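You operate a simulated robot arm through the tools that you are given. There is no shell and no other tool. Be economical: measure what you need, move in short steps, check, and stop when the job is done.

You run a simulated robot arm. Do the job below in one go: nothing can be reset, and whatever is moved stays where it is left.

## Task
Put things in order on the west end of the south island. At the end: the yellow wax block from the west end of the south island stands where the green buffer stood; the silver wooden-handled scoop stands where the blue socks stood; the blue socks stands where the beige pale brush stood; the beige pale brush is in the beige square tray; the green buffer from the west end of the south island stands where the silver wooden-handled scoop stood; whatever was shut is shut again. Leave all else as you found it, and nothing knocked over.
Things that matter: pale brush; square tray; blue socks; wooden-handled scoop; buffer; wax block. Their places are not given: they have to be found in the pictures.

It is judged by the outcome, as a careful person would: the job done as asked, and still so three seconds after it is handed in. It fails if anything else is knocked over, pushed out of place, dropped, spilled or broken.

## Robot
A 7-joint arm with a two-finger parallel gripper, fixed in place. Base frame: the origin is at the foot of the arm, x ahead of it, y to its left, z up; the work surface is at about z = 0.8. Lengths are in m, angles in degrees, forces in N, time in s.
With the tool pointing down near the work surface it reaches from about 0.24 to 0.68 m from the base axis. Its first joint turns from -66.0 to 66.0 degrees. Payload 2.4 kg.
Tool frame: the origin (TCP) lies between the finger pads and is the grasp point; the fingertips stand 0.03 m ahead of it; z points along the fingers, y is the line along which they close. The gripper opens to 0.094 m. The fingers are 0.028 m wide and 0.01 m thick; the gripper's body (0.05 by 0.096 m) begins 0.055 m behind the TCP.
Orientation is that of the tool frame in the base frame, as [roll, pitch, yaw] about the fixed x, y, z axes, in that order (R = Rz(yaw) Ry(pitch) Rx(roll)). With the fingers straight down and closing along the base's y, the tool's x points along the base's -x, its y along +y and its z along -z.

## Interface
- The arm moves only by the tool drive_tool. Its argument "commands" is a list of rows, each a list of 7 numbers: the turn, a rotation vector about the base's x, y, z in units of 4 degrees (1.0 is 4 degrees), then the shift along the base's x, y, z in units of 50 mm (1.0 is 50 mm), then the closure, from 0 (fully open) to 1 (shut). In form: [[ax, ay, az, dx, dy, dz, grip], ...]. A call has 1 to 10 rows; each row shifts and turns the commanded pose from where the row before left it. A call with a number of a shift or a turn outside -1 to 1 is refused whole. Rows are played at 5 a second. More than 0.05 m and 8.6 degrees between two rows, or a gripper value outside its range, and nothing of the call is played. A pose out of reach is approached as far as the arm can. The call stops where the force on the tool passes 40 N (or 10 N more than at its start, if that is more) or the arm is blocked; 0.2 s more then pass. Each finger travels about 0.153 m/s and halts on what it meets, pressing with about 24 N; the grip force reading is that of the motor and also rises with nothing between the fingers. The clock runs only during rows and for 0.2 s after the last one: add rows that do not move to give the fingers time. It gives the time, the measured TCP pose, the force on the tool (base axes), the opening and the grip force at its end, in the units of the frame above (readings bear some noise), and new pictures: "pictures" is both (left out), scene, wrist or none.
- Cameras (640 x 400 px; columns grow to the right, rows downward): "scene" is fixed at [0.0445, 0.4799, 1.4418]; the picture's right is [-0.69, -0.73, 0.00], its down [-0.44, 0.41, -0.80] and it looks along [0.58, -0.55, -0.60] (base axes); focal length 357 px, centre (320, 200). "wrist" rides on the gripper at [-0.037, 0, -0.058] in the tool frame; the picture's right is [0.00, -1.00, 0.00], its down [0.97, 0.00, -0.24] and it looks along [0.24, 0.00, 0.97] (tool axes); focal length 218 px, centre (320, 200).
- probe_pixels(camera, pixels): for up to 12 pixels [column, row] of the newest picture of that camera ("zoom" is the newest enlarged one), the place [x, y, z] in the base frame of the surface seen there, good to about 0.003 m. It takes no simulated time.
- inspect(camera, box): a new picture of the part [left, top, right, bottom] of that camera's present view, enlarged. It takes no simulated time.
- job_done(): hands the job in; it is judged then, once.

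Work in short steps. Measure before you move; look again where a grasp or a placing could have gone wrong, and mend it. You have 80 turns and 120 pictures in all, those below and enlarged ones among them. Open the gripper and draw the arm clear of the work before you hand the job in, unless the task says otherwise; then end with one line.

The tools are called after "Request:" by a JSON object that holds its "op" and its "data". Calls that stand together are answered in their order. drive_tool: Moves the arm, as the interface text tells. Its arguments: {"type":"object","properties":{"commands":{"type":"array","items":{"type":"array","items":{"type":"number"}}},"pictures":{"type":"string","enum":["both","scene","wrist","none"]}},"required":["commands"]} The other tools are called the same way: probe_pixels (camera, pixels) gives the place of the surface under pixels of a picture; inspect (camera, box) takes an enlarged picture of a part of a camera's view; job_done () hands the job in.

At the start:

```text
clock: 0.0
tcp_pos: [0.3567, 0.0874, 1.108]
tcp_rot: [180.0, 0.1, -180.0]
wrist_force: [-0.2, -0.5, -1.1]
width: 0.0941
gripper_force: 0.1
```

scene: 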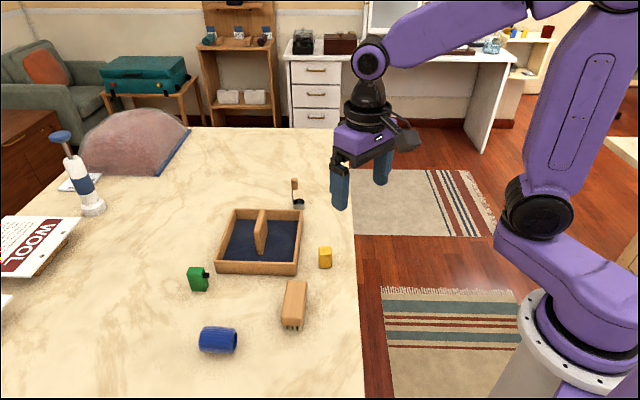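
wrist: 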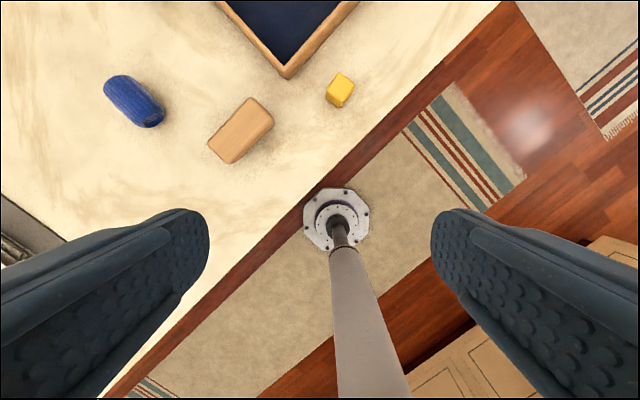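

The scene shows the tray near (260,240), scoop (297,195), yellow block (325,257), green buffer (198,279), blue socks (218,340), brush (294,304). I enlarge that area first.

Request:
{"op": "inspect", "data": {"camera": "scene", "box": [170, 160, 370, 360]}}

Request:
{"op": "probe_pixels", "data": {"camera": "scene", "pixels": [[325, 250], [325, 263], [198, 270], [198, 284], [218, 333], [294, 295], [294, 318], [297, 203], [295, 182], [262, 215], [245, 250], [285, 240]]}}

```text
2.00 times, centred on (270, 260) of scene
```

zoom: 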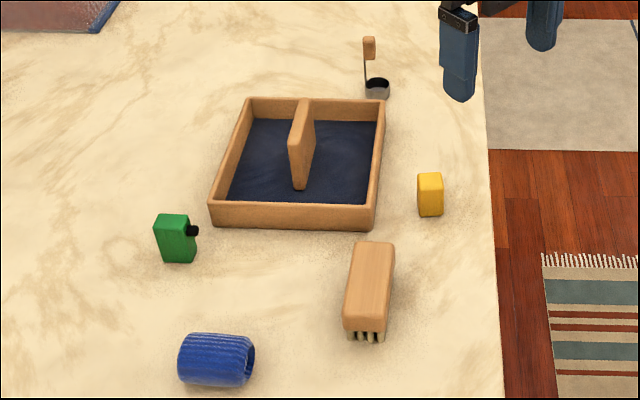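

```text
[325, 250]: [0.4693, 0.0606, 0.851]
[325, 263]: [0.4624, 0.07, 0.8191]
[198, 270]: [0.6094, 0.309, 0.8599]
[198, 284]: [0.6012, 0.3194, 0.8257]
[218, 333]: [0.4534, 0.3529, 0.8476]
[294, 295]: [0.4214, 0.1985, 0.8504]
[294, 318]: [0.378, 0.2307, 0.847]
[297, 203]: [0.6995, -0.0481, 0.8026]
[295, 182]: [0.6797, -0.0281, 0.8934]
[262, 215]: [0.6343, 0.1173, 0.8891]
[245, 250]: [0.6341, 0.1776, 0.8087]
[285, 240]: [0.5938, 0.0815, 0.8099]
```

Next I enlarge the scoop, the tray and the remaining items for exact measurements.

Request:
{"op": "inspect", "data": {"camera": "scene", "box": [262, 167, 326, 217]}}

Request:
{"op": "probe_pixels", "data": {"camera": "zoom", "pixels": [[300, 150], [340, 120], [330, 180], [370, 140], [310, 220], [305, 260], [340, 350], [420, 350], [380, 370], [360, 390], [370, 310], [375, 335]]}}

Request:
{"op": "inspect", "data": {"camera": "scene", "box": [208, 200, 310, 280]}}

Request:
{"op": "probe_pixels", "data": {"camera": "zoom", "pixels": [[180, 80], [590, 95], [65, 430], [545, 430], [110, 390], [340, 390], [520, 390], [160, 160], [380, 140], [540, 140], [340, 80], [340, 200]]}}

```text
8.00 times, centred on (294, 192) of scene
```

zoom: 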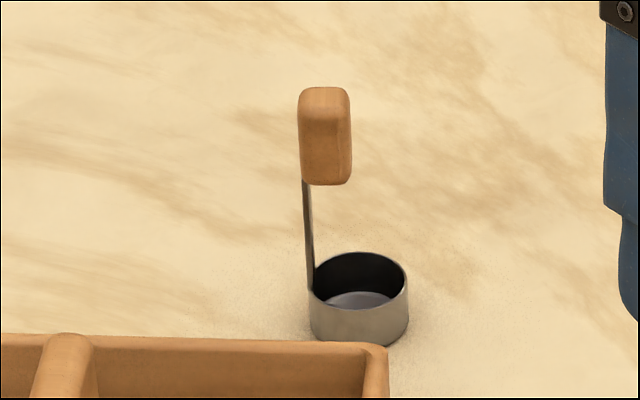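

```text
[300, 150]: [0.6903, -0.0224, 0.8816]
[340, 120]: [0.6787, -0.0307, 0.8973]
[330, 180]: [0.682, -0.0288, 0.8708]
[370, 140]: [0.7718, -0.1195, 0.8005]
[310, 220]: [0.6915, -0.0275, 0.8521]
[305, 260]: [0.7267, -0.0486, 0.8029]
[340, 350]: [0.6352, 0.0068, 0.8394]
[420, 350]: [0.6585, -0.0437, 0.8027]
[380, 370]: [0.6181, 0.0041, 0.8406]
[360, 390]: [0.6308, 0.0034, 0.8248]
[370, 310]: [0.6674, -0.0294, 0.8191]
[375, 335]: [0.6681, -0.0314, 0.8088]
```

```text
5.00 times, centred on (259, 240) of scene
```

zoom: 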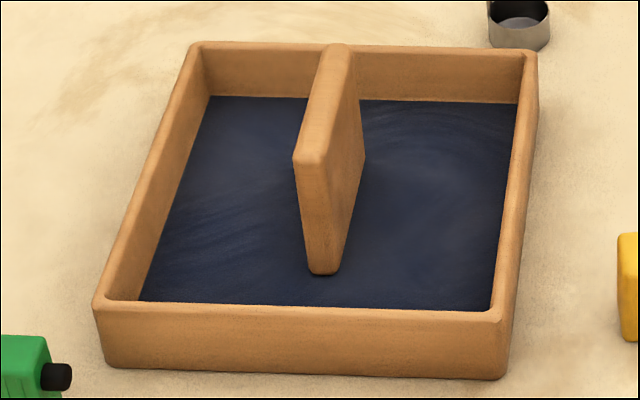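

```text
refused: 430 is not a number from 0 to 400
```

The divider stands in the back half of the tray; I probe the tray's rim, floor and divider.

Request:
{"op": "probe_pixels", "data": {"camera": "zoom", "pixels": [[195, 48], [532, 55], [97, 302], [495, 313], [150, 295], [340, 303], [485, 304], [213, 102], [515, 108], [340, 50], [310, 155], [323, 270]]}}

Request:
{"op": "inspect", "data": {"camera": "scene", "box": [266, 240, 346, 340]}}

Request:
{"op": "probe_pixels", "data": {"camera": "scene", "pixels": [[320, 248], [331, 248], [320, 254], [331, 257], [325, 267], [288, 282], [306, 282], [283, 313], [301, 316], [285, 325], [300, 326], [304, 300]]}}

Request:
{"op": "inspect", "data": {"camera": "scene", "box": [180, 260, 260, 360]}}

Request:
{"op": "probe_pixels", "data": {"camera": "scene", "pixels": [[190, 268], [204, 268], [190, 273], [202, 275], [192, 289], [204, 291], [207, 275], [206, 328], [235, 331], [201, 346], [230, 352], [236, 341]]}}

```text
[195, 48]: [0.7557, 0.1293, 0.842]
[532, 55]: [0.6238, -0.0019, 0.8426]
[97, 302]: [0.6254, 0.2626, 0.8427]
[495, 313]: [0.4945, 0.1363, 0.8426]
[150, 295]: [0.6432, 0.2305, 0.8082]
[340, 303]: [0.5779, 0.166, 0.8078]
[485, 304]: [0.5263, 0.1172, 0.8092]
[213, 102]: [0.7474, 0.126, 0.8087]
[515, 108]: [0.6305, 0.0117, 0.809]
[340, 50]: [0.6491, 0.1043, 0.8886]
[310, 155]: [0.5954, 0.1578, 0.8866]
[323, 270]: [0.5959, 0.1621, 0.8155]
```

```text
4.00 times, centred on (306, 290) of scene
```

zoom: 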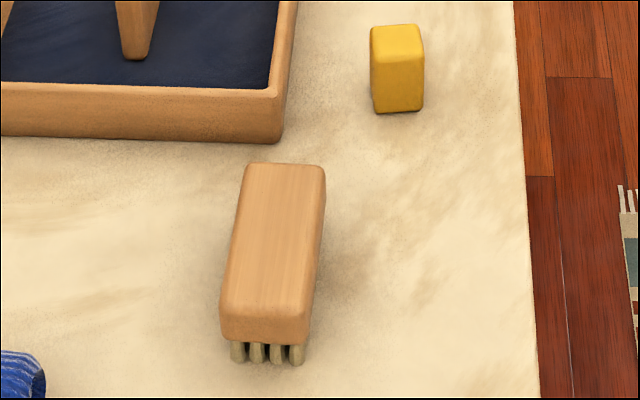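

```text
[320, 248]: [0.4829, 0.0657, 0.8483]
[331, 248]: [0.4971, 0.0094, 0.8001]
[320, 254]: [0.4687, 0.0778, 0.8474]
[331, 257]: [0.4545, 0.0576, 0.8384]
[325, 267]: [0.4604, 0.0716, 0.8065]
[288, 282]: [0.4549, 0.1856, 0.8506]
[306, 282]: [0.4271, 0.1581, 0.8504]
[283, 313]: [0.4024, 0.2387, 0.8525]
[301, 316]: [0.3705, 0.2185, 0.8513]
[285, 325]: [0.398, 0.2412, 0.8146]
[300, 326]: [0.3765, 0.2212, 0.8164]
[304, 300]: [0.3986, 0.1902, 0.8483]
```

```text
4.00 times, centred on (220, 310) of scene
```

zoom: 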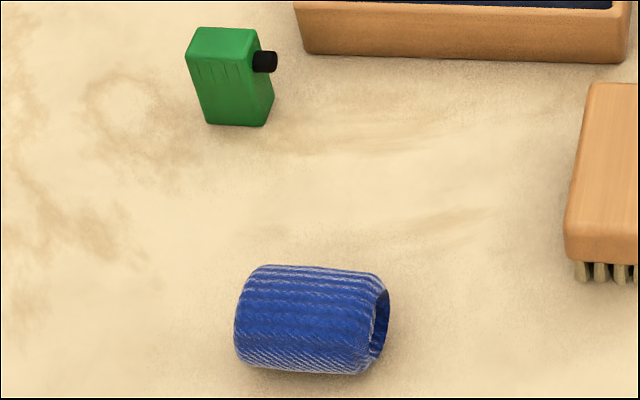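

```text
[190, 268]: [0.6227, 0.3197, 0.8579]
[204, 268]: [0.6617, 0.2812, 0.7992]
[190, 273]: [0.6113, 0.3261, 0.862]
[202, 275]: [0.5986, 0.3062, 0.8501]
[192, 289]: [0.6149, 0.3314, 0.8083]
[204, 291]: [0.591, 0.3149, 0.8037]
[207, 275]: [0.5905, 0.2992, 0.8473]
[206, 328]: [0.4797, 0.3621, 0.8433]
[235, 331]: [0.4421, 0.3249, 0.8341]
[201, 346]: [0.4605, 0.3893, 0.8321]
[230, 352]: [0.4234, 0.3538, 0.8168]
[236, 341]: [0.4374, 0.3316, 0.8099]
```

The brush's long axis lies at about 134°, parallel to the tray's divider, so it can go straight into the near compartment. I move above the brush, turning the closing line to about 44°.

Request:
{"op": "drive_tool", "data": {"commands": [[0, 0, -1, 0.11, 0.22, -0.2, 0], [0, 0, -1, 0.11, 0.22, -0.2, 0], [0, 0, -1, 0.11, 0.22, -0.2, 0], [0, 0, -1, 0.11, 0.22, -0.2, 0], [0, 0, -1, 0.11, 0.22, -0.2, 0], [0, 0, -1, 0.11, 0.22, -0.2, 0], [0, 0, -1, 0.11, 0.22, -0.2, 0], [0, 0, -1, 0.11, 0.22, -0.2, 0], [0, 0, -1, 0.11, 0.22, -0.2, 0], [0, 0, -1, 0.11, 0.22, -0.2, 0]], "pictures": "none"}}

Request:
{"op": "drive_tool", "data": {"commands": [[0, 0, -1, 0, 0, 0, 0], [0, 0, -0.5, 0, 0, 0, 0], [0, 0, 0, 0, 0, 0, 0], [0, 0, 0, 0, 0, 0, 0]], "pictures": "both"}}

```text
clock: 2.2
tcp_pos: [0.4123, 0.1985, 1.009]
tcp_rot: [-180.0, 0.0, 140.0]
wrist_force: [-0.7, 0.2, -0.3]
width: 0.0939
gripper_force: 0.0
```

```text
clock: 3.2
tcp_pos: [0.4115, 0.1976, 1.0092]
tcp_rot: [180.0, 0.0, 134.0]
wrist_force: [1.1, 0.0, 0.8]
width: 0.0938
gripper_force: 0.2
```

scene: 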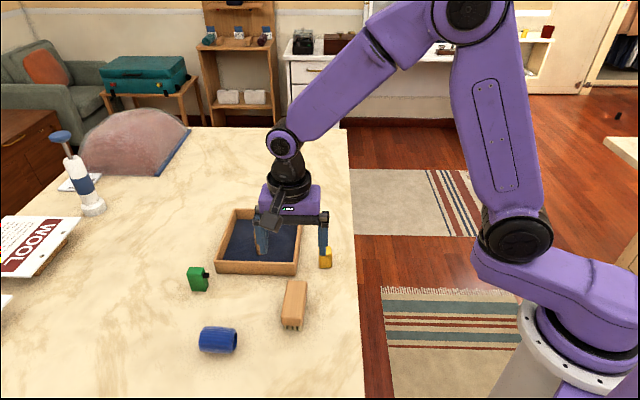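
wrist: 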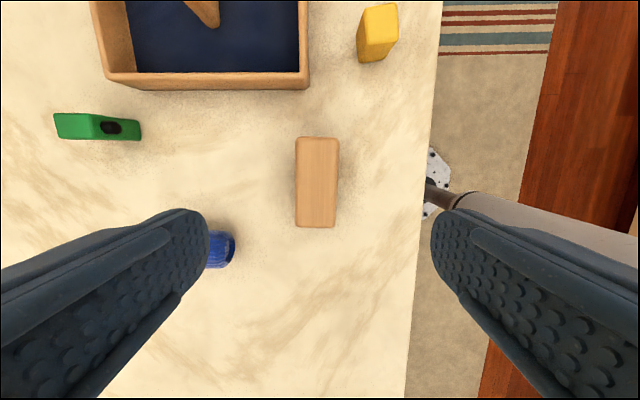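

The brush is aligned in the wrist view (295-338, 137-227). I probe its corners and the neighbours from here.

Request:
{"op": "probe_pixels", "data": {"camera": "wrist", "pixels": [[298, 141], [335, 141], [298, 224], [335, 224], [317, 182], [58, 116], [92, 116], [92, 135], [60, 136], [130, 122], [110, 128], [136, 137]]}}

Request:
{"op": "probe_pixels", "data": {"camera": "wrist", "pixels": [[365, 10], [395, 6], [362, 40], [393, 36], [362, 58], [386, 60], [305, 75], [108, 75], [215, 25], [297, 69], [232, 238], [222, 264]]}}

```text
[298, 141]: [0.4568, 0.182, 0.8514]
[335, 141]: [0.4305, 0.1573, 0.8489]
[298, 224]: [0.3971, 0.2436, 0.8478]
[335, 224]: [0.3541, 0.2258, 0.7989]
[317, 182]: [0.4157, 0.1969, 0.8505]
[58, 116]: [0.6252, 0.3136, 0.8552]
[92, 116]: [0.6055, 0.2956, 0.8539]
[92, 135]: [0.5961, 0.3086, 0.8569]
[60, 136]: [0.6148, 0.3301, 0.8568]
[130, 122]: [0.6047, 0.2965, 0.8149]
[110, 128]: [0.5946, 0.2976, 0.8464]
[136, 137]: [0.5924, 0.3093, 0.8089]
```

```text
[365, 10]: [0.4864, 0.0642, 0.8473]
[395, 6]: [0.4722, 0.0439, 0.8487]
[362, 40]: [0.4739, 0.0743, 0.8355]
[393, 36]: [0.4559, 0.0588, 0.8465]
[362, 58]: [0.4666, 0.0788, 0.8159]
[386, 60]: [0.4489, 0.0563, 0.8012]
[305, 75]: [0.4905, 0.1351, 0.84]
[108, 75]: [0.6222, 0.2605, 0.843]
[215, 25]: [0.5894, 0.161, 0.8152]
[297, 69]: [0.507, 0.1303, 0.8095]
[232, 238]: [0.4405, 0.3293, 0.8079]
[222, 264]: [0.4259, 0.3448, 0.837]
```

The brush centre is (0.414, 0.2005). I descend with TCP to z 0.848 and grip.

Request:
{"op": "drive_tool", "data": {"commands": [[0, 0, 0, 0.04, 0.06, -0.8, 0.15], [0, 0, 0, 0, 0, -0.8, 0.15], [0, 0, 0, 0, 0, -0.8, 0.15], [0, 0, 0, 0, 0, -0.8, 0.15], [0, 0, 0, 0, 0, 0, 0.15], [0, 0, 0, 0, 0, 0, 0.15]], "pictures": "scene"}}

```text
clock: 4.6
tcp_pos: [0.414, 0.2023, 0.846]
tcp_rot: [-179.9, 0.0, 134.0]
wrist_force: [-0.6, -0.8, 0.2]
width: 0.0797
gripper_force: 0.1
```

scene: 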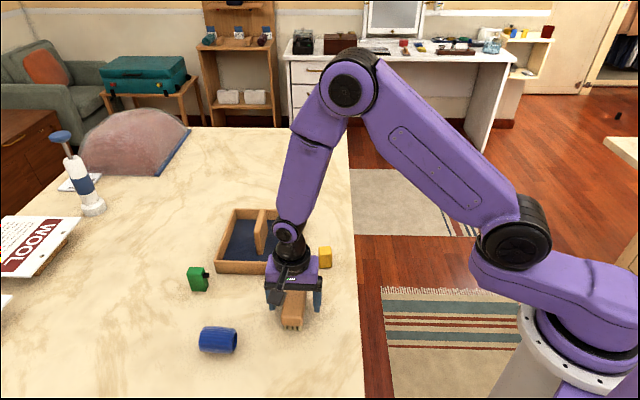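

In place around the brush; I close, wait and lift.

Request:
{"op": "drive_tool", "data": {"commands": [[0, 0, 0, 0, 0, 0, 1], [0, 0, 0, 0, 0, 0, 1], [0, 0, 0, 0, 0, 0, 1], [0, 0, 0, 0, 0, 0.6, 1], [0, 0, 0, 0, 0, 0.8, 1], [0, 0, 0, 0, 0, 0.8, 1], [0, 0, 0, 0, 0, 0, 1]], "pictures": "wrist"}}

```text
clock: 6.2
tcp_pos: [0.4134, 0.2006, 0.9565]
tcp_rot: [-180.0, 0.0, 134.1]
wrist_force: [-0.1, -0.3, -2.1]
width: 0.0481
gripper_force: 23.8
```

wrist: 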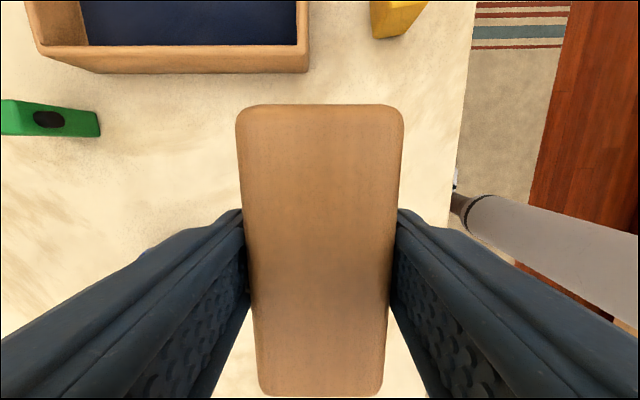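

The brush is 0.048 wide, so with fingers inside the compartment it would be tight. I set it back down and regrip about 19 mm higher so the fingertips can stay above the tray rim.

Request:
{"op": "drive_tool", "data": {"commands": [[0, 0, 0, 0, 0, -0.8, 1], [0, 0, 0, 0, 0, -0.8, 1], [0, 0, 0, 0, 0, -0.58, 1], [0, 0, 0, 0, 0, 0, 1], [0, 0, 0, 0, 0, 0, 0.3], [0, 0, 0, 0, 0, 0.39, 0.3], [0, 0, 0, 0, 0, 0, 0.3]], "pictures": "none"}}

Request:
{"op": "drive_tool", "data": {"commands": [[0, 0, 0, 0, 0, 0, 1], [0, 0, 0, 0, 0, 0, 1], [0, 0, 0, 0, 0, 0, 1], [0, 0, 0, 0, 0, 0.6, 1], [0, 0, 0, 0, 0, 0.8, 1], [0, 0, 0, 0, 0, 0.8, 1], [0, 0, 0, 0, 0, 0, 1]], "pictures": "both"}}

```text
clock: 7.8
tcp_pos: [0.4139, 0.2008, 0.8691]
tcp_rot: [-180.0, 0.0, 134.0]
wrist_force: [-0.6, -1.2, 0.4]
width: 0.0658
gripper_force: 0.2
```

```text
clock: 9.4
tcp_pos: [0.4155, 0.2022, 0.9774]
tcp_rot: [180.0, 0.0, 133.9]
wrist_force: [0.3, 0.3, -1.4]
width: 0.0435
gripper_force: 24.1
```

scene: 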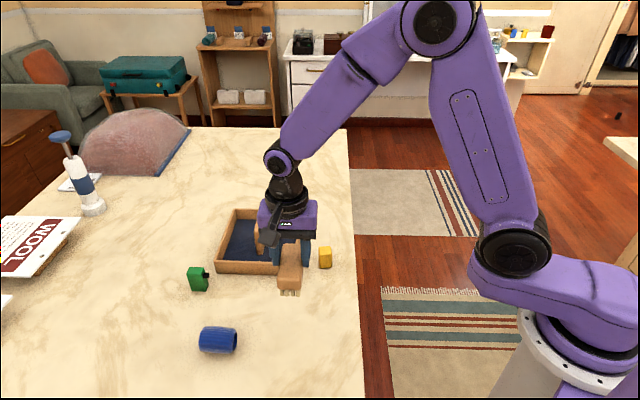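
wrist: 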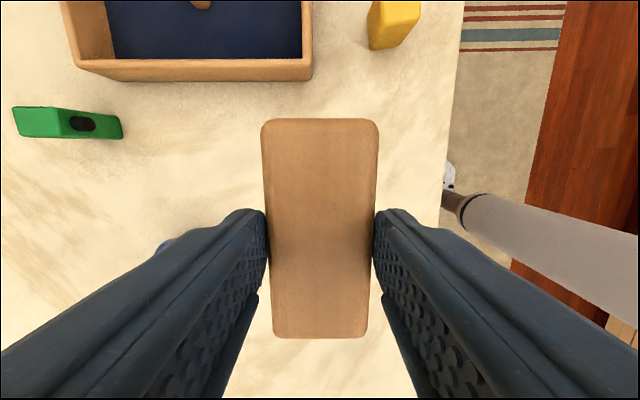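

Width now reads 0.0435; I check where the brush hangs by probing its top corners in the wrist view.

Request:
{"op": "probe_pixels", "data": {"camera": "wrist", "pixels": [[320, 130], [320, 230], [320, 325], [270, 130], [370, 130], [282, 330], [360, 330]]}}

Request:
{"op": "inspect", "data": {"camera": "scene", "box": [240, 190, 340, 310]}}

```text
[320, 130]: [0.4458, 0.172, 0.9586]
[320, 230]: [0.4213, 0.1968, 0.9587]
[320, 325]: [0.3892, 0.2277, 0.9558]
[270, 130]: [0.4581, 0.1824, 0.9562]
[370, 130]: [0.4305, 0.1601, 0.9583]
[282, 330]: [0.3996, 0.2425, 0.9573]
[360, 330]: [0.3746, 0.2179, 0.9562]
```

```text
3.33 times, centred on (290, 250) of scene
```

zoom: 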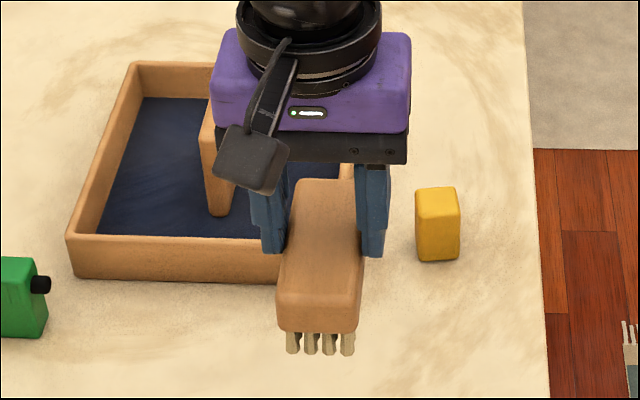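

The brush hangs level, its centre in line with the TCP. I carry it over the near compartment, target (0.597, 0.088), staying high.

Request:
{"op": "drive_tool", "data": {"commands": [[0, 0, 0, 0.726, -0.458, 0, 1], [0, 0, 0, 0.726, -0.458, 0, 1], [0, 0, 0, 0.726, -0.458, 0, 1], [0, 0, 0, 0.726, -0.458, 0, 1], [0, 0, 0, 0.726, -0.458, 0, 1], [0, 0, 0, 0, 0, 0, 1], [0, 0, 0, 0, 0, 0, 1]], "pictures": "both"}}

```text
clock: 11.0
tcp_pos: [0.5962, 0.0863, 0.9804]
tcp_rot: [180.0, -0.1, 134.0]
wrist_force: [0.7, 0.1, 0.2]
width: 0.0434
gripper_force: 23.7
```

scene: 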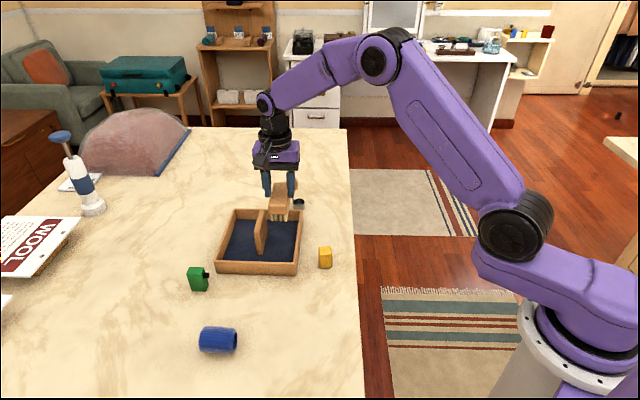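
wrist: 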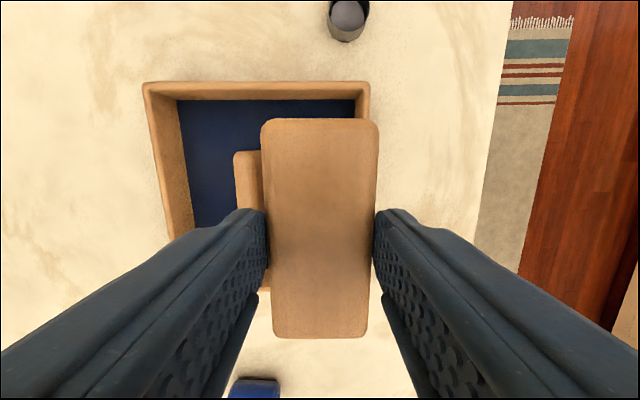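

I probe the divider (240,155), the right wall (362,95) and the scoop cup from here.

Request:
{"op": "probe_pixels", "data": {"camera": "wrist", "pixels": [[238, 154], [257, 154], [238, 200], [356, 105], [365, 95], [250, 90], [352, 110], [332, 20], [348, 5], [364, 20], [348, 36], [348, 14]]}}

Request:
{"op": "inspect", "data": {"camera": "wrist", "box": [200, 0, 440, 150]}}

```text
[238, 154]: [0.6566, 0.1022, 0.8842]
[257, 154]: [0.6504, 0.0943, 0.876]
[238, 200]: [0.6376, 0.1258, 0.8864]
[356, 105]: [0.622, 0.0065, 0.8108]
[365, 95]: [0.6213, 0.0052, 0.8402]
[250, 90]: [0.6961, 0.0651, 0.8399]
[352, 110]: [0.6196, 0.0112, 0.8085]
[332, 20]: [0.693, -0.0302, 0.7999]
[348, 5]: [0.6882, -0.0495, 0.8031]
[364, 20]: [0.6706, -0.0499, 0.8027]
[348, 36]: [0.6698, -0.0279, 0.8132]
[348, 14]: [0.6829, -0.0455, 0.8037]
```

```text
2.67 times, centred on (320, 75) of wrist
```

zoom: 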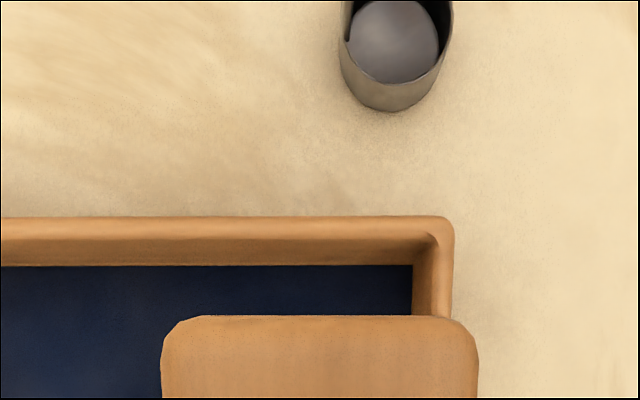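

Clearances are about 10 mm each side, so I lower 0.10 m with force watching.

Request:
{"op": "drive_tool", "data": {"commands": [[0, 0, 0, 0, 0, -0.7, 1], [0, 0, 0, 0, 0, -0.7, 1], [0, 0, 0, 0, 0, -0.4, 1], [0, 0, 0, 0, 0, -0.16, 1], [0, 0, 0, 0, 0, 0, 1]], "pictures": "both"}}

Request:
{"op": "inspect", "data": {"camera": "scene", "box": [210, 140, 330, 290]}}

```text
clock: 12.2
tcp_pos: [0.5959, 0.086, 0.8816]
tcp_rot: [179.9, 0.0, 134.0]
wrist_force: [-0.2, 0.9, -1.1]
width: 0.0432
gripper_force: 24.3
```

scene: 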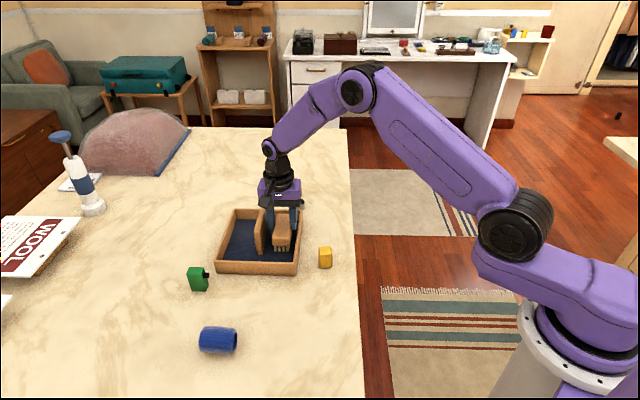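
wrist: 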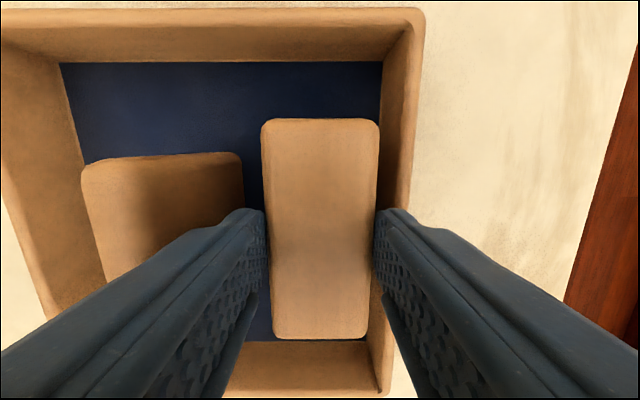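

```text
2.67 times, centred on (270, 215) of scene
```

zoom: 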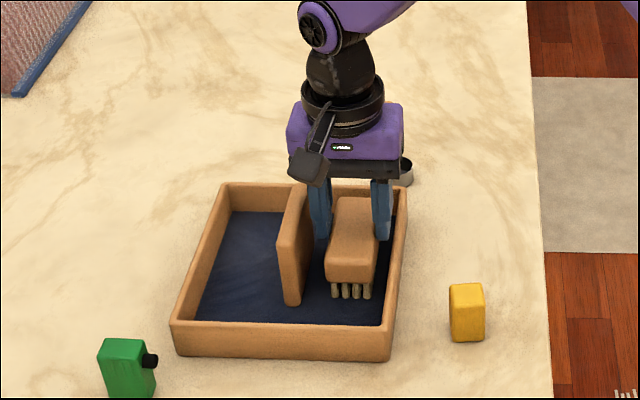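

The brush is just above the tray floor between divider and wall. I lower 2.5 mm more, open a little and rise.

Request:
{"op": "drive_tool", "data": {"commands": [[0, 0, 0, 0, 0, -0.05, 1], [0, 0, 0, 0, 0, 0, 1], [0, 0, 0, 0, 0, 0, 0.42], [0, 0, 0, 0, 0, 0, 0.42], [0, 0, 0, 0, 0, 0.4, 0.42], [0, 0, 0, 0, 0, 0.8, 0.42], [0, 0, 0, 0, 0, 0.8, 0.42], [0, 0, 0, 0, 0, 0.8, 0.42]], "pictures": "both"}}

```text
clock: 14.0
tcp_pos: [0.5976, 0.0886, 1.0172]
tcp_rot: [180.0, 0.0, 133.9]
wrist_force: [0.7, 0.3, -0.7]
width: 0.0544
gripper_force: 0.1
```

scene: 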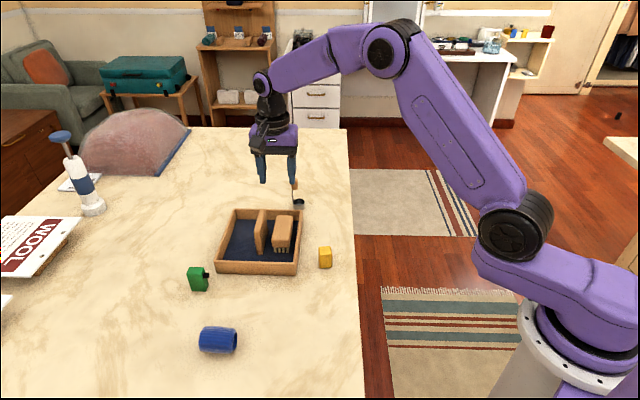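
wrist: 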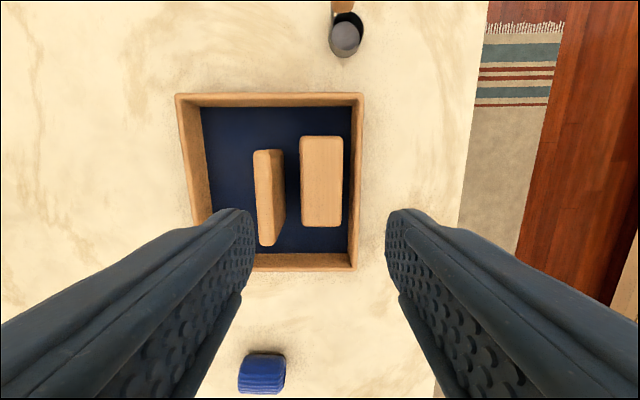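

The brush stands in the tray, divider untouched. Next the socks: I move above about (0.447, 0.357), turning +88° so the fingers close across the roll's axis.

Request:
{"op": "drive_tool", "data": {"commands": [[0, 0, 1, -0.3, 0.537, 0, 0], [0, 0, 1, -0.3, 0.537, 0, 0], [0, 0, 1, -0.3, 0.537, 0, 0], [0, 0, 1, -0.3, 0.537, 0, 0], [0, 0, 1, -0.3, 0.537, 0, 0], [0, 0, 1, -0.3, 0.537, 0, 0], [0, 0, 1, -0.3, 0.537, 0, 0], [0, 0, 1, -0.3, 0.537, 0, 0], [0, 0, 1, -0.3, 0.537, 0, 0], [0, 0, 1, -0.3, 0.537, 0, 0]], "pictures": "none"}}

Request:
{"op": "drive_tool", "data": {"commands": [[0, 0, 1, 0, 0, 0, 0], [0, 0, 1, 0, 0, 0, 0], [0, 0, 1, 0, 0, 0, 0], [0, 0, 1, 0, 0, 0, 0], [0, 0, 1, 0, 0, 0, 0], [0, 0, 1, 0, 0, 0, 0], [0, 0, 1, 0, 0, 0, 0], [0, 0, 1, 0, 0, 0, 0], [0, 0, 1, 0, 0, 0, 0], [0, 0, 1, 0, 0, 0, 0]], "pictures": "none"}}

Request:
{"op": "drive_tool", "data": {"commands": [[0, 0, 1, 0, 0, 0, 0], [0, 0, 1, 0, 0, 0, 0], [0, 0, 0, 0, 0, 0, 0]], "pictures": "both"}}

```text
clock: 16.2
tcp_pos: [0.4472, 0.3576, 1.0193]
tcp_rot: [180.0, -0.1, 174.2]
wrist_force: [0.0, 0.6, 1.1]
width: 0.0939
gripper_force: 0.1
```

```text
clock: 18.4
tcp_pos: [0.4454, 0.3545, 1.0181]
tcp_rot: [-180.0, 0.0, -145.9]
wrist_force: [0.2, 0.6, 0.4]
width: 0.0942
gripper_force: 0.0
```

```text
clock: 19.2
tcp_pos: [0.4455, 0.3552, 1.0178]
tcp_rot: [180.0, 0.0, -138.0]
wrist_force: [0.2, -0.2, 0.1]
width: 0.0941
gripper_force: 0.1
```

scene: 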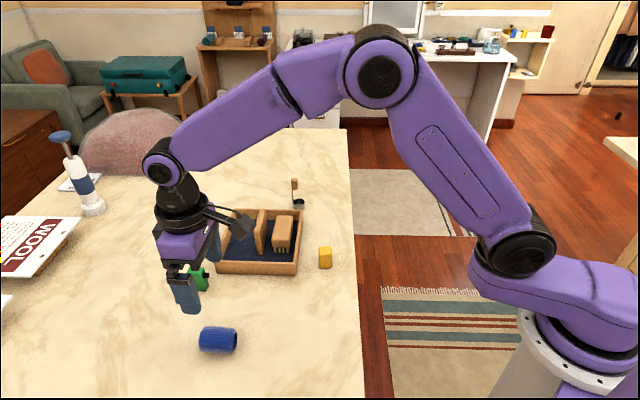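
wrist: 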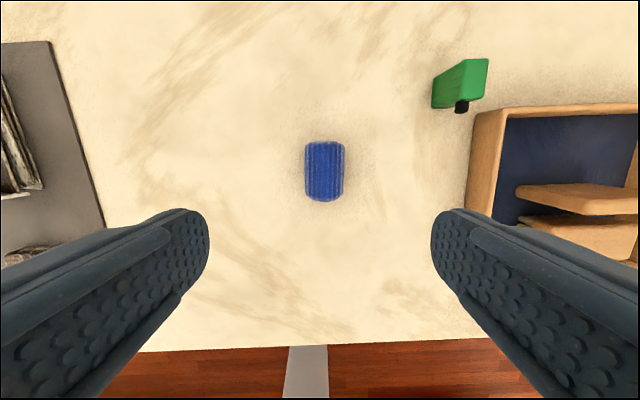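

The socks at (324,171) are aligned with the tool. I probe their extents and the green buffer.

Request:
{"op": "probe_pixels", "data": {"camera": "wrist", "pixels": [[324, 146], [324, 171], [324, 196], [308, 171], [340, 171], [311, 146], [337, 146], [465, 62], [486, 62], [438, 82], [463, 104], [480, 95]]}}

Request:
{"op": "inspect", "data": {"camera": "wrist", "box": [280, 40, 520, 220]}}

```text
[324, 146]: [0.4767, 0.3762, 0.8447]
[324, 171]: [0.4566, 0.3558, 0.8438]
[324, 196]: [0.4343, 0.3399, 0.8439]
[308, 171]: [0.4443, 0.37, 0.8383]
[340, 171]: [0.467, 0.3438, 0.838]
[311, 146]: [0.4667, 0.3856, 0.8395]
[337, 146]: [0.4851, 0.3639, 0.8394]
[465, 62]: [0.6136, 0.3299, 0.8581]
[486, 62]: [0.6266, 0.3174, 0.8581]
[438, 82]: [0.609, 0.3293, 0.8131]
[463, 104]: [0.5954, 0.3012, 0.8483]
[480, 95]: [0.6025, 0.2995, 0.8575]
```

```text
2.22 times, centred on (400, 130) of wrist
```

zoom: 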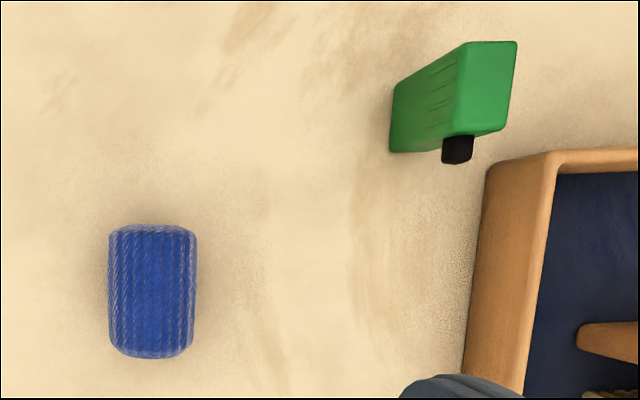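

The socks' centre is (0.4555, 0.3575), top at z≈0.845. I descend to TCP z 0.836, check clear, and grip.

Request:
{"op": "drive_tool", "data": {"commands": [[0, 0, 0, 0.2, 0.046, -0.9, 0.1], [0, 0, 0, 0, 0, -0.9, 0.1], [0, 0, 0, 0, 0, -0.9, 0.1], [0, 0, 0, 0, 0, -0.9, 0.1], [0, 0, 0, 0, 0, -0.04, 0.1], [0, 0, 0, 0, 0, 0, 0.1], [0, 0, 0, 0, 0, 0, 1], [0, 0, 0, 0, 0, 0, 1], [0, 0, 0, 0, 0, 0, 1]], "pictures": "both"}}

```text
clock: 21.2
tcp_pos: [0.4546, 0.3572, 0.8365]
tcp_rot: [-179.9, 0.1, -138.1]
wrist_force: [-0.3, -1.3, 5.5]
width: 0.0445
gripper_force: 23.8
```

scene: 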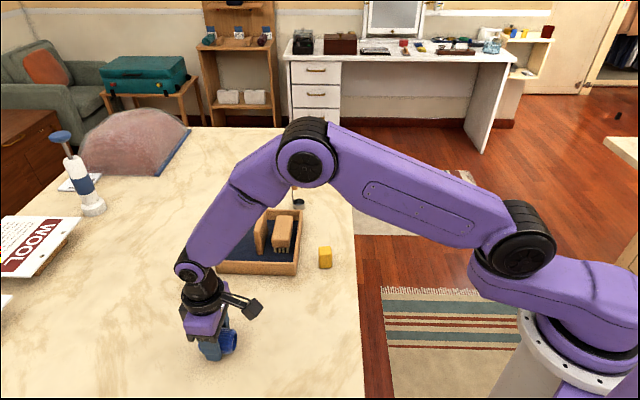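
wrist: 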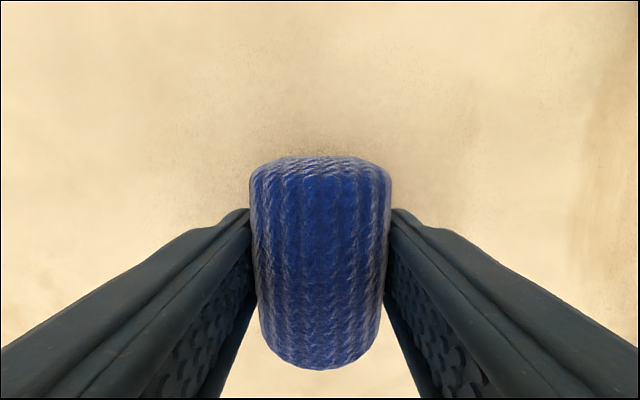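

Socks held firmly. I lift, carry them to the brush's old place (0.4136, 0.2005) and lower.

Request:
{"op": "drive_tool", "data": {"commands": [[0, 0, 0, 0, 0, 0.8, 1], [0, 0, 0, 0, 0, 0.8, 1], [0, 0, 0, -0.2, -0.785, 0, 1], [0, 0, 0, -0.2, -0.785, 0, 1], [0, 0, 0, -0.2, -0.785, 0, 1], [0, 0, 0, -0.22, -0.785, 0, 1], [0, 0, 0, 0, 0, 0, 1], [0, 0, 0, 0, 0, 0, 1]], "pictures": "wrist"}}

Request:
{"op": "probe_pixels", "data": {"camera": "wrist", "pixels": [[320, 165], [320, 250], [320, 360]]}}

```text
clock: 23.0
tcp_pos: [0.4134, 0.199, 0.9151]
tcp_rot: [180.0, 0.0, -138.0]
wrist_force: [0.9, 0.6, -0.8]
width: 0.0442
gripper_force: 24.0
```

wrist: 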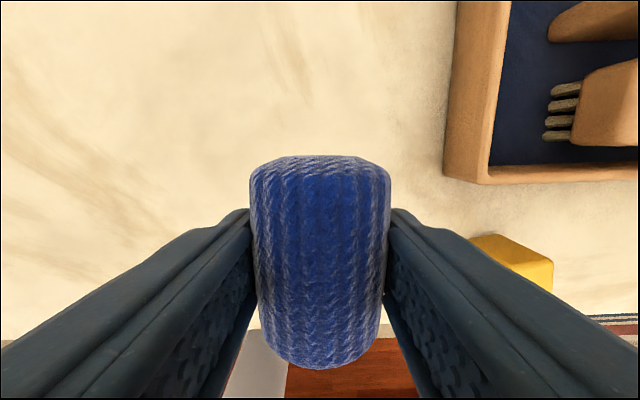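

```text
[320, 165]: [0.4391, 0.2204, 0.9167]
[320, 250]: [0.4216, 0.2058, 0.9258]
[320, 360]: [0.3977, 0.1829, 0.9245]
```

Socks' centre reads about (0.418, 0.201). I shift -4 mm in x, lower 0.078, open and rise.

Request:
{"op": "drive_tool", "data": {"commands": [[0, 0, 0, -0.06, 0, -0.8, 1], [0, 0, 0, 0, 0, -0.6, 1], [0, 0, 0, 0, 0, -0.16, 1], [0, 0, 0, 0, 0, 0, 1], [0, 0, 0, 0, 0, 0, 0.2], [0, 0, 0, 0, 0, 0, 0.2], [0, 0, 0, 0, 0, 0.5, 0.2], [0, 0, 0, 0, 0, 1, 0.1], [0, 0, 0, 0, 0, 1, 0], [0, 0, 0, 0, 0, 1, 0]], "pictures": "both"}}

```text
clock: 25.2
tcp_pos: [0.4119, 0.1991, 1.0137]
tcp_rot: [-180.0, -0.2, -138.0]
wrist_force: [0.1, 0.1, 0.0]
width: 0.094
gripper_force: 0.1
```

scene: 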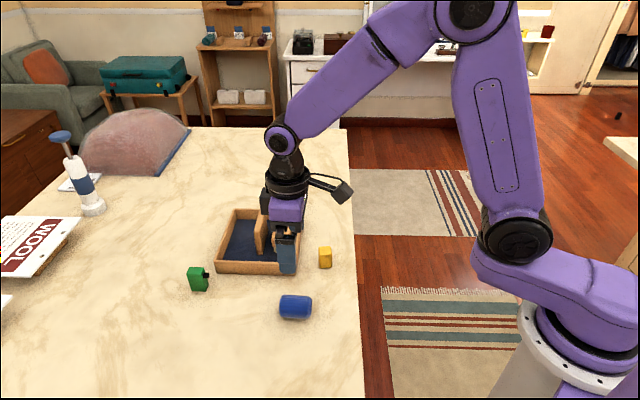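
wrist: 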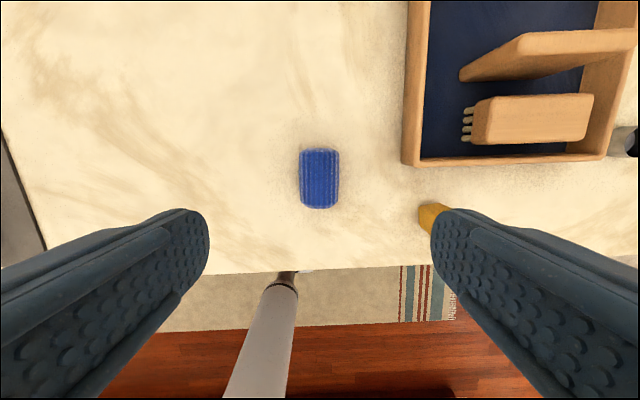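

The socks stand at the brush's place. Now the scoop: I go to above (0.65, -0.03) at z≈1.01, turning back toward yaw 180 to look at its handle.

Request:
{"op": "drive_tool", "data": {"commands": [[0, 0, -1, 0.476, -0.458, 0, 0], [0, 0, -1, 0.476, -0.458, 0, 0], [0, 0, -1, 0.476, -0.458, 0, 0], [0, 0, -1, 0.476, -0.458, 0, 0], [0, 0, -1, 0.476, -0.458, 0, 0], [0, 0, -1, 0.476, -0.458, 0, 0], [0, 0, -1, 0.476, -0.458, 0, 0], [0, 0, -1, 0.476, -0.458, 0, 0], [0, 0, -1, 0.476, -0.458, 0, 0], [0, 0, -1, 0.476, -0.458, 0, 0]], "pictures": "both"}}

Request:
{"op": "inspect", "data": {"camera": "wrist", "box": [240, 80, 400, 200]}}

```text
clock: 27.4
tcp_pos: [0.6495, -0.0284, 1.013]
tcp_rot: [-180.0, -0.1, -178.1]
wrist_force: [-0.3, 0.0, -0.4]
width: 0.0942
gripper_force: 0.0
```

scene: 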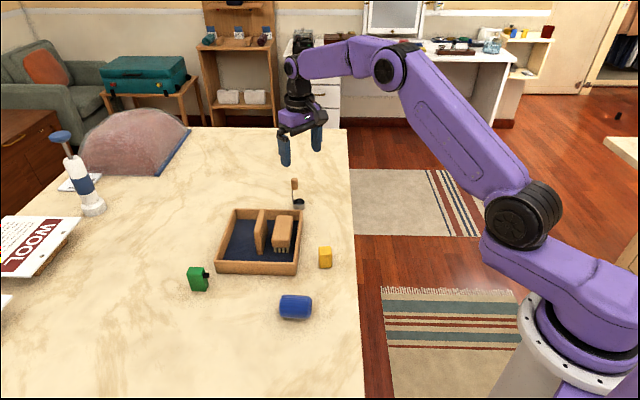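
wrist: 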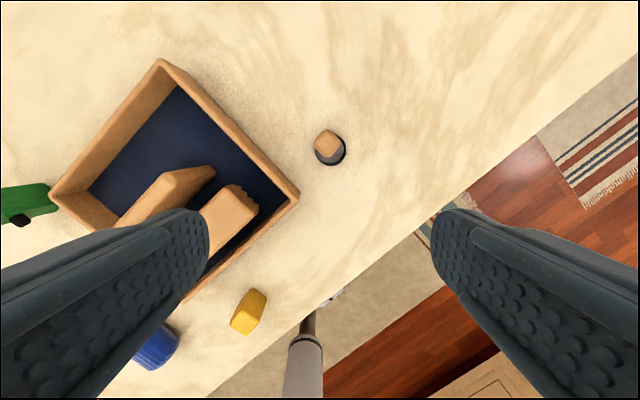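

```text
3.33 times, centred on (320, 140) of wrist
```

zoom: 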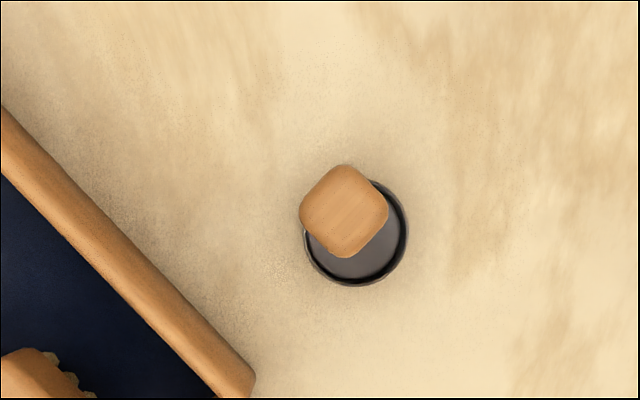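

The handle top is a square rotated about 45°. I probe its corners and the cup rim.

Request:
{"op": "probe_pixels", "data": {"camera": "zoom", "pixels": [[343, 172], [380, 205], [307, 215], [345, 250], [343, 210], [395, 200], [365, 278], [400, 245], [310, 255], [355, 270], [406, 230], [330, 278]]}}

```text
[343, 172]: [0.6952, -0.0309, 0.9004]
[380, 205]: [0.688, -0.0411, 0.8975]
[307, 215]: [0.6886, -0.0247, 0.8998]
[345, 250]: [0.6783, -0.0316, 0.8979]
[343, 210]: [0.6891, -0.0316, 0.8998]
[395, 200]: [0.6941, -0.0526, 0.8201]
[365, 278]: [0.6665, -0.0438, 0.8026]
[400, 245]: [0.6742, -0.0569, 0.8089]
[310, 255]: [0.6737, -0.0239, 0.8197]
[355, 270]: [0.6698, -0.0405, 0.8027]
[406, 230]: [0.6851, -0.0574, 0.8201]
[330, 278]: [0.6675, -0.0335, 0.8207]
```

Handle centre (0.687, -0.032), 17 mm square with edges at about 50°; cup centre (0.682, -0.040). I turn to yaw 142 and move over the handle, checking the reach at height.

Request:
{"op": "drive_tool", "data": {"commands": [[0, 0, -1, 0.075, -0.007, 0, 0.3], [0, 0, -1, 0.075, -0.007, 0, 0.3], [0, 0, -1, 0.075, -0.007, 0, 0.3], [0, 0, -1, 0.075, -0.007, 0, 0.3], [0, 0, -1, 0.075, -0.007, 0, 0.3], [0, 0, -1, 0.075, -0.007, -0.1, 0.3], [0, 0, -1, 0.075, -0.007, -0.1, 0.3], [0, 0, -1, 0.075, -0.007, -0.2, 0.3], [0, 0, -1, 0.075, -0.007, -0.2, 0.3], [0, 0, -1, 0.075, -0.007, -0.2, 0.3]], "pictures": "none"}}

Request:
{"op": "drive_tool", "data": {"commands": [[0, 0, 0, 0, 0, 0, 0.3], [0, 0, 0, 0, 0, 0, 0.3]], "pictures": "both"}}

```text
clock: 29.6
tcp_pos: [0.6881, -0.0329, 0.9727]
tcp_rot: [-180.0, 0.0, 141.9]
wrist_force: [-0.4, 0.1, -0.7]
width: 0.0658
gripper_force: 0.1
```

```text
clock: 30.2
tcp_pos: [0.6879, -0.0334, 0.9726]
tcp_rot: [180.0, 0.0, 142.0]
wrist_force: [0.0, 0.8, -0.6]
width: 0.0659
gripper_force: 0.2
```

scene: 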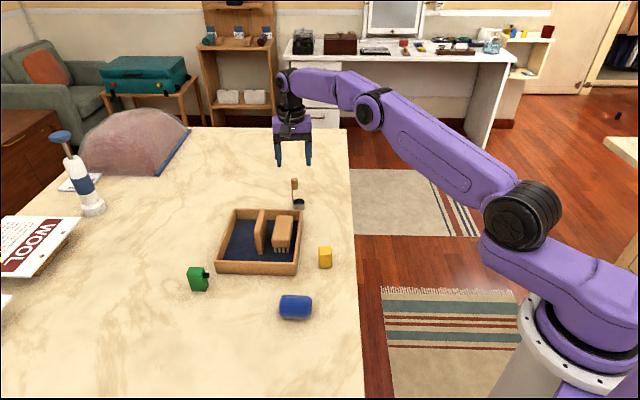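
wrist: 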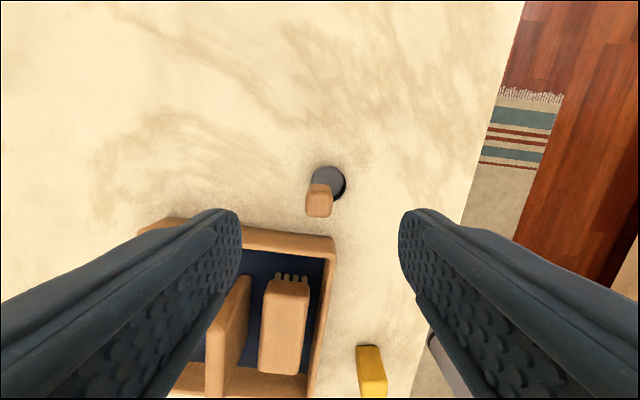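

It reaches, and the handle (319,203) is centred between the fingers. I descend 0.088 to the handle and grip.

Request:
{"op": "drive_tool", "data": {"commands": [[0, 0, 0, 0, 0, -0.6, 0.3], [0, 0, 0, 0, 0, -0.6, 0.3], [0, 0, 0, 0, 0, -0.57, 0.3], [0, 0, 0, 0, 0, 0, 0.3], [0, 0, 0, 0, 0, 0, 1], [0, 0, 0, 0, 0, 0, 1], [0, 0, 0, 0, 0, 0, 1], [0, 0, 0, 0, 0, 0, 1]], "pictures": "both"}}

Request:
{"op": "inspect", "data": {"camera": "scene", "box": [250, 140, 340, 230]}}

```text
clock: 32.0
tcp_pos: [0.6877, -0.0324, 0.884]
tcp_rot: [-180.0, 0.0, 141.9]
wrist_force: [0.3, 0.8, 1.0]
width: 0.0191
gripper_force: 24.2
```

scene: 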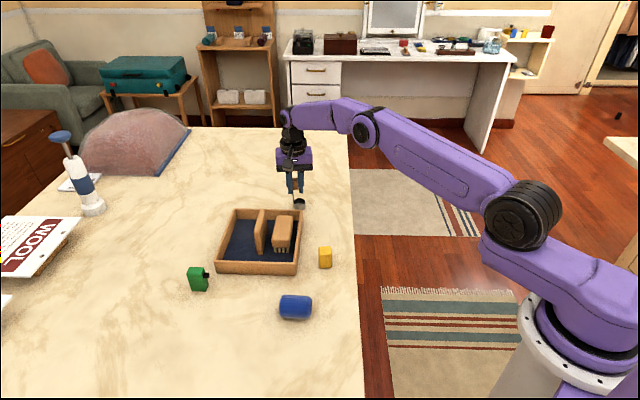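
wrist: 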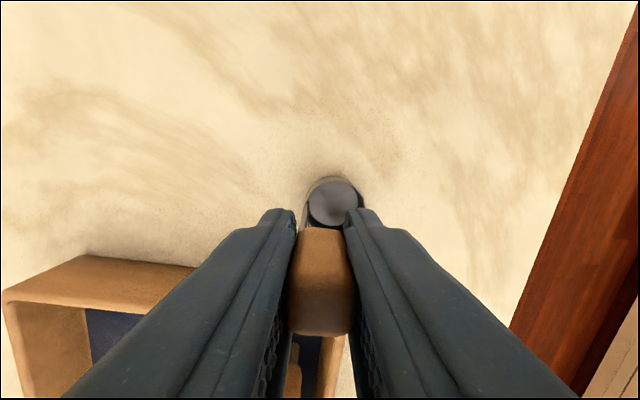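

```text
4.44 times, centred on (295, 185) of scene
```

zoom: 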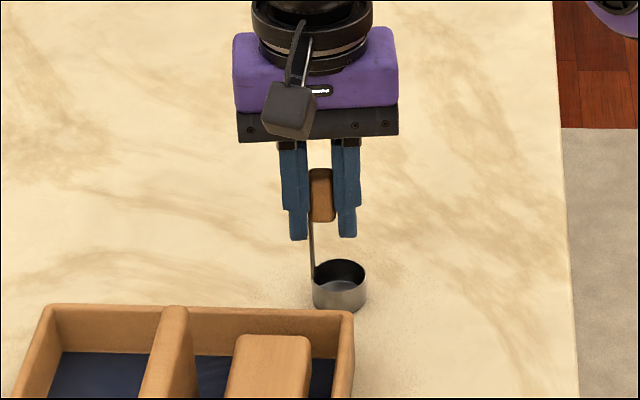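

The scoop is gripped by its handle (width 0.019). I lift 0.12 m first, then carry it high above the tray toward the socks' old place.

Request:
{"op": "drive_tool", "data": {"commands": [[0, 0, 0, 0, 0, 0.4, 1], [0, 0, 0, 0, 0, 0.8, 1], [0, 0, 0, 0, 0, 0.8, 1], [0, 0, 0, 0, 0, 0.6, 1], [0, 0, 0, 0, 0, 0, 1]], "pictures": "scene"}}

Request:
{"op": "drive_tool", "data": {"commands": [[0, 0, 0, -0.456, 0.79, 0, 1], [0, 0, 0, -0.456, 0.79, 0, 1], [0, 0, 0, -0.456, 0.79, 0, 1], [0, 0, 0, -0.456, 0.79, 0, 1], [0, 0, 0, -0.456, 0.79, 0, 1], [0, 0, 0, -0.456, 0.79, 0, 1], [0, 0, 0, -0.456, 0.79, 0, 1], [0, 0, 0, -0.456, 0.79, 0, 1], [0, 0, 0, -0.456, 0.79, 0, 1], [0, 0, 0, -0.456, 0.79, 0, 1]], "pictures": "none"}}

Request:
{"op": "drive_tool", "data": {"commands": [[0, 0, 0, 0, 0, -0.5, 1], [0, 0, 0, 0, 0, -0.5, 1], [0, 0, 0, 0, 0, -0.5, 1], [0, 0, 0, 0, 0, 0, 1], [0, 0, 0, 0, 0, 0, 1]], "pictures": "both"}}

Request:
{"op": "inspect", "data": {"camera": "scene", "box": [160, 240, 280, 370]}}

```text
clock: 33.2
tcp_pos: [0.6872, -0.0334, 1.0157]
tcp_rot: [179.9, 0.0, 142.0]
wrist_force: [-0.5, -0.6, -0.5]
width: 0.0191
gripper_force: 24.1
```

scene: 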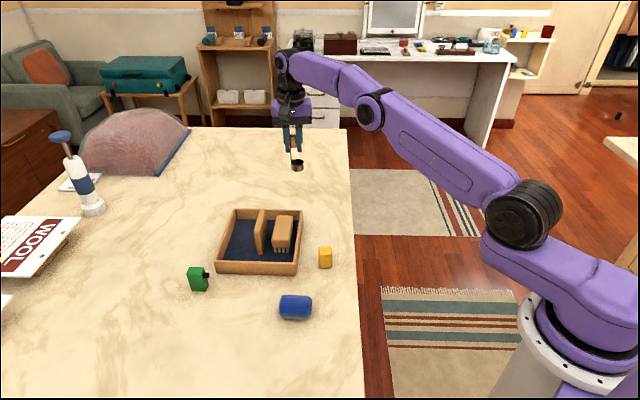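

```text
clock: 35.4
tcp_pos: [0.461, 0.362, 1.0137]
tcp_rot: [180.0, 0.0, 141.8]
wrist_force: [0.1, 0.0, -0.3]
width: 0.0192
gripper_force: 24.1
```

```text
clock: 36.6
tcp_pos: [0.4585, 0.3623, 0.9385]
tcp_rot: [180.0, 0.0, 142.0]
wrist_force: [0.1, -0.1, -0.7]
width: 0.0192
gripper_force: 24.1
```

scene: 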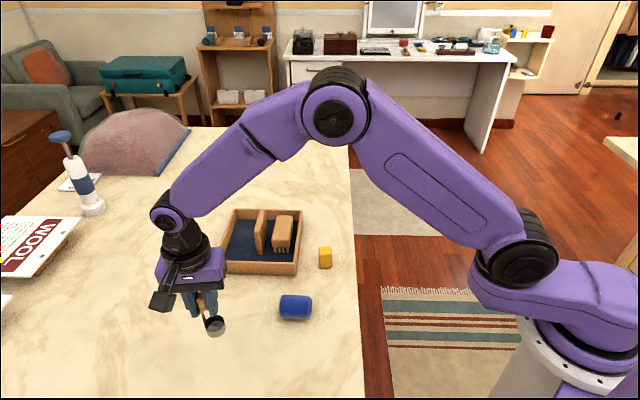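
wrist: 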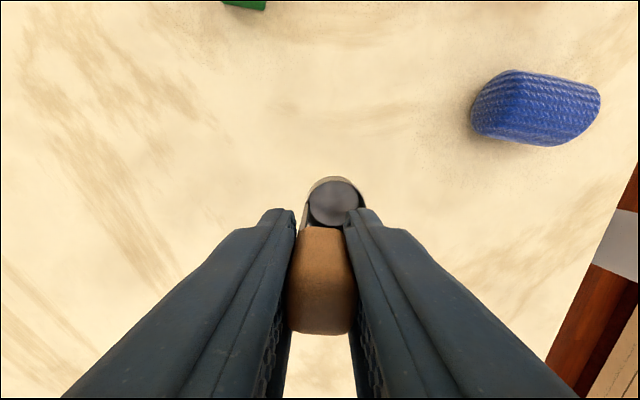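

```text
3.08 times, centred on (220, 305) of scene
```

zoom: 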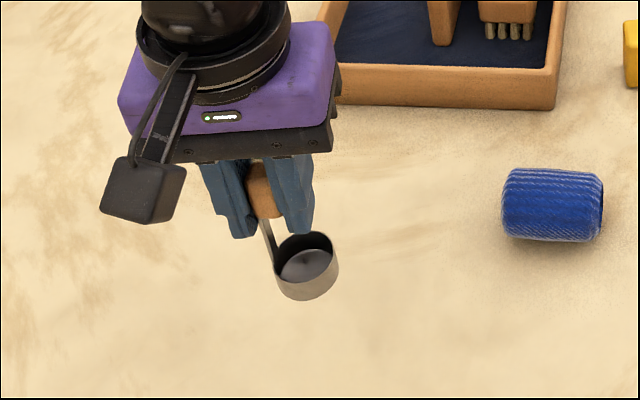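

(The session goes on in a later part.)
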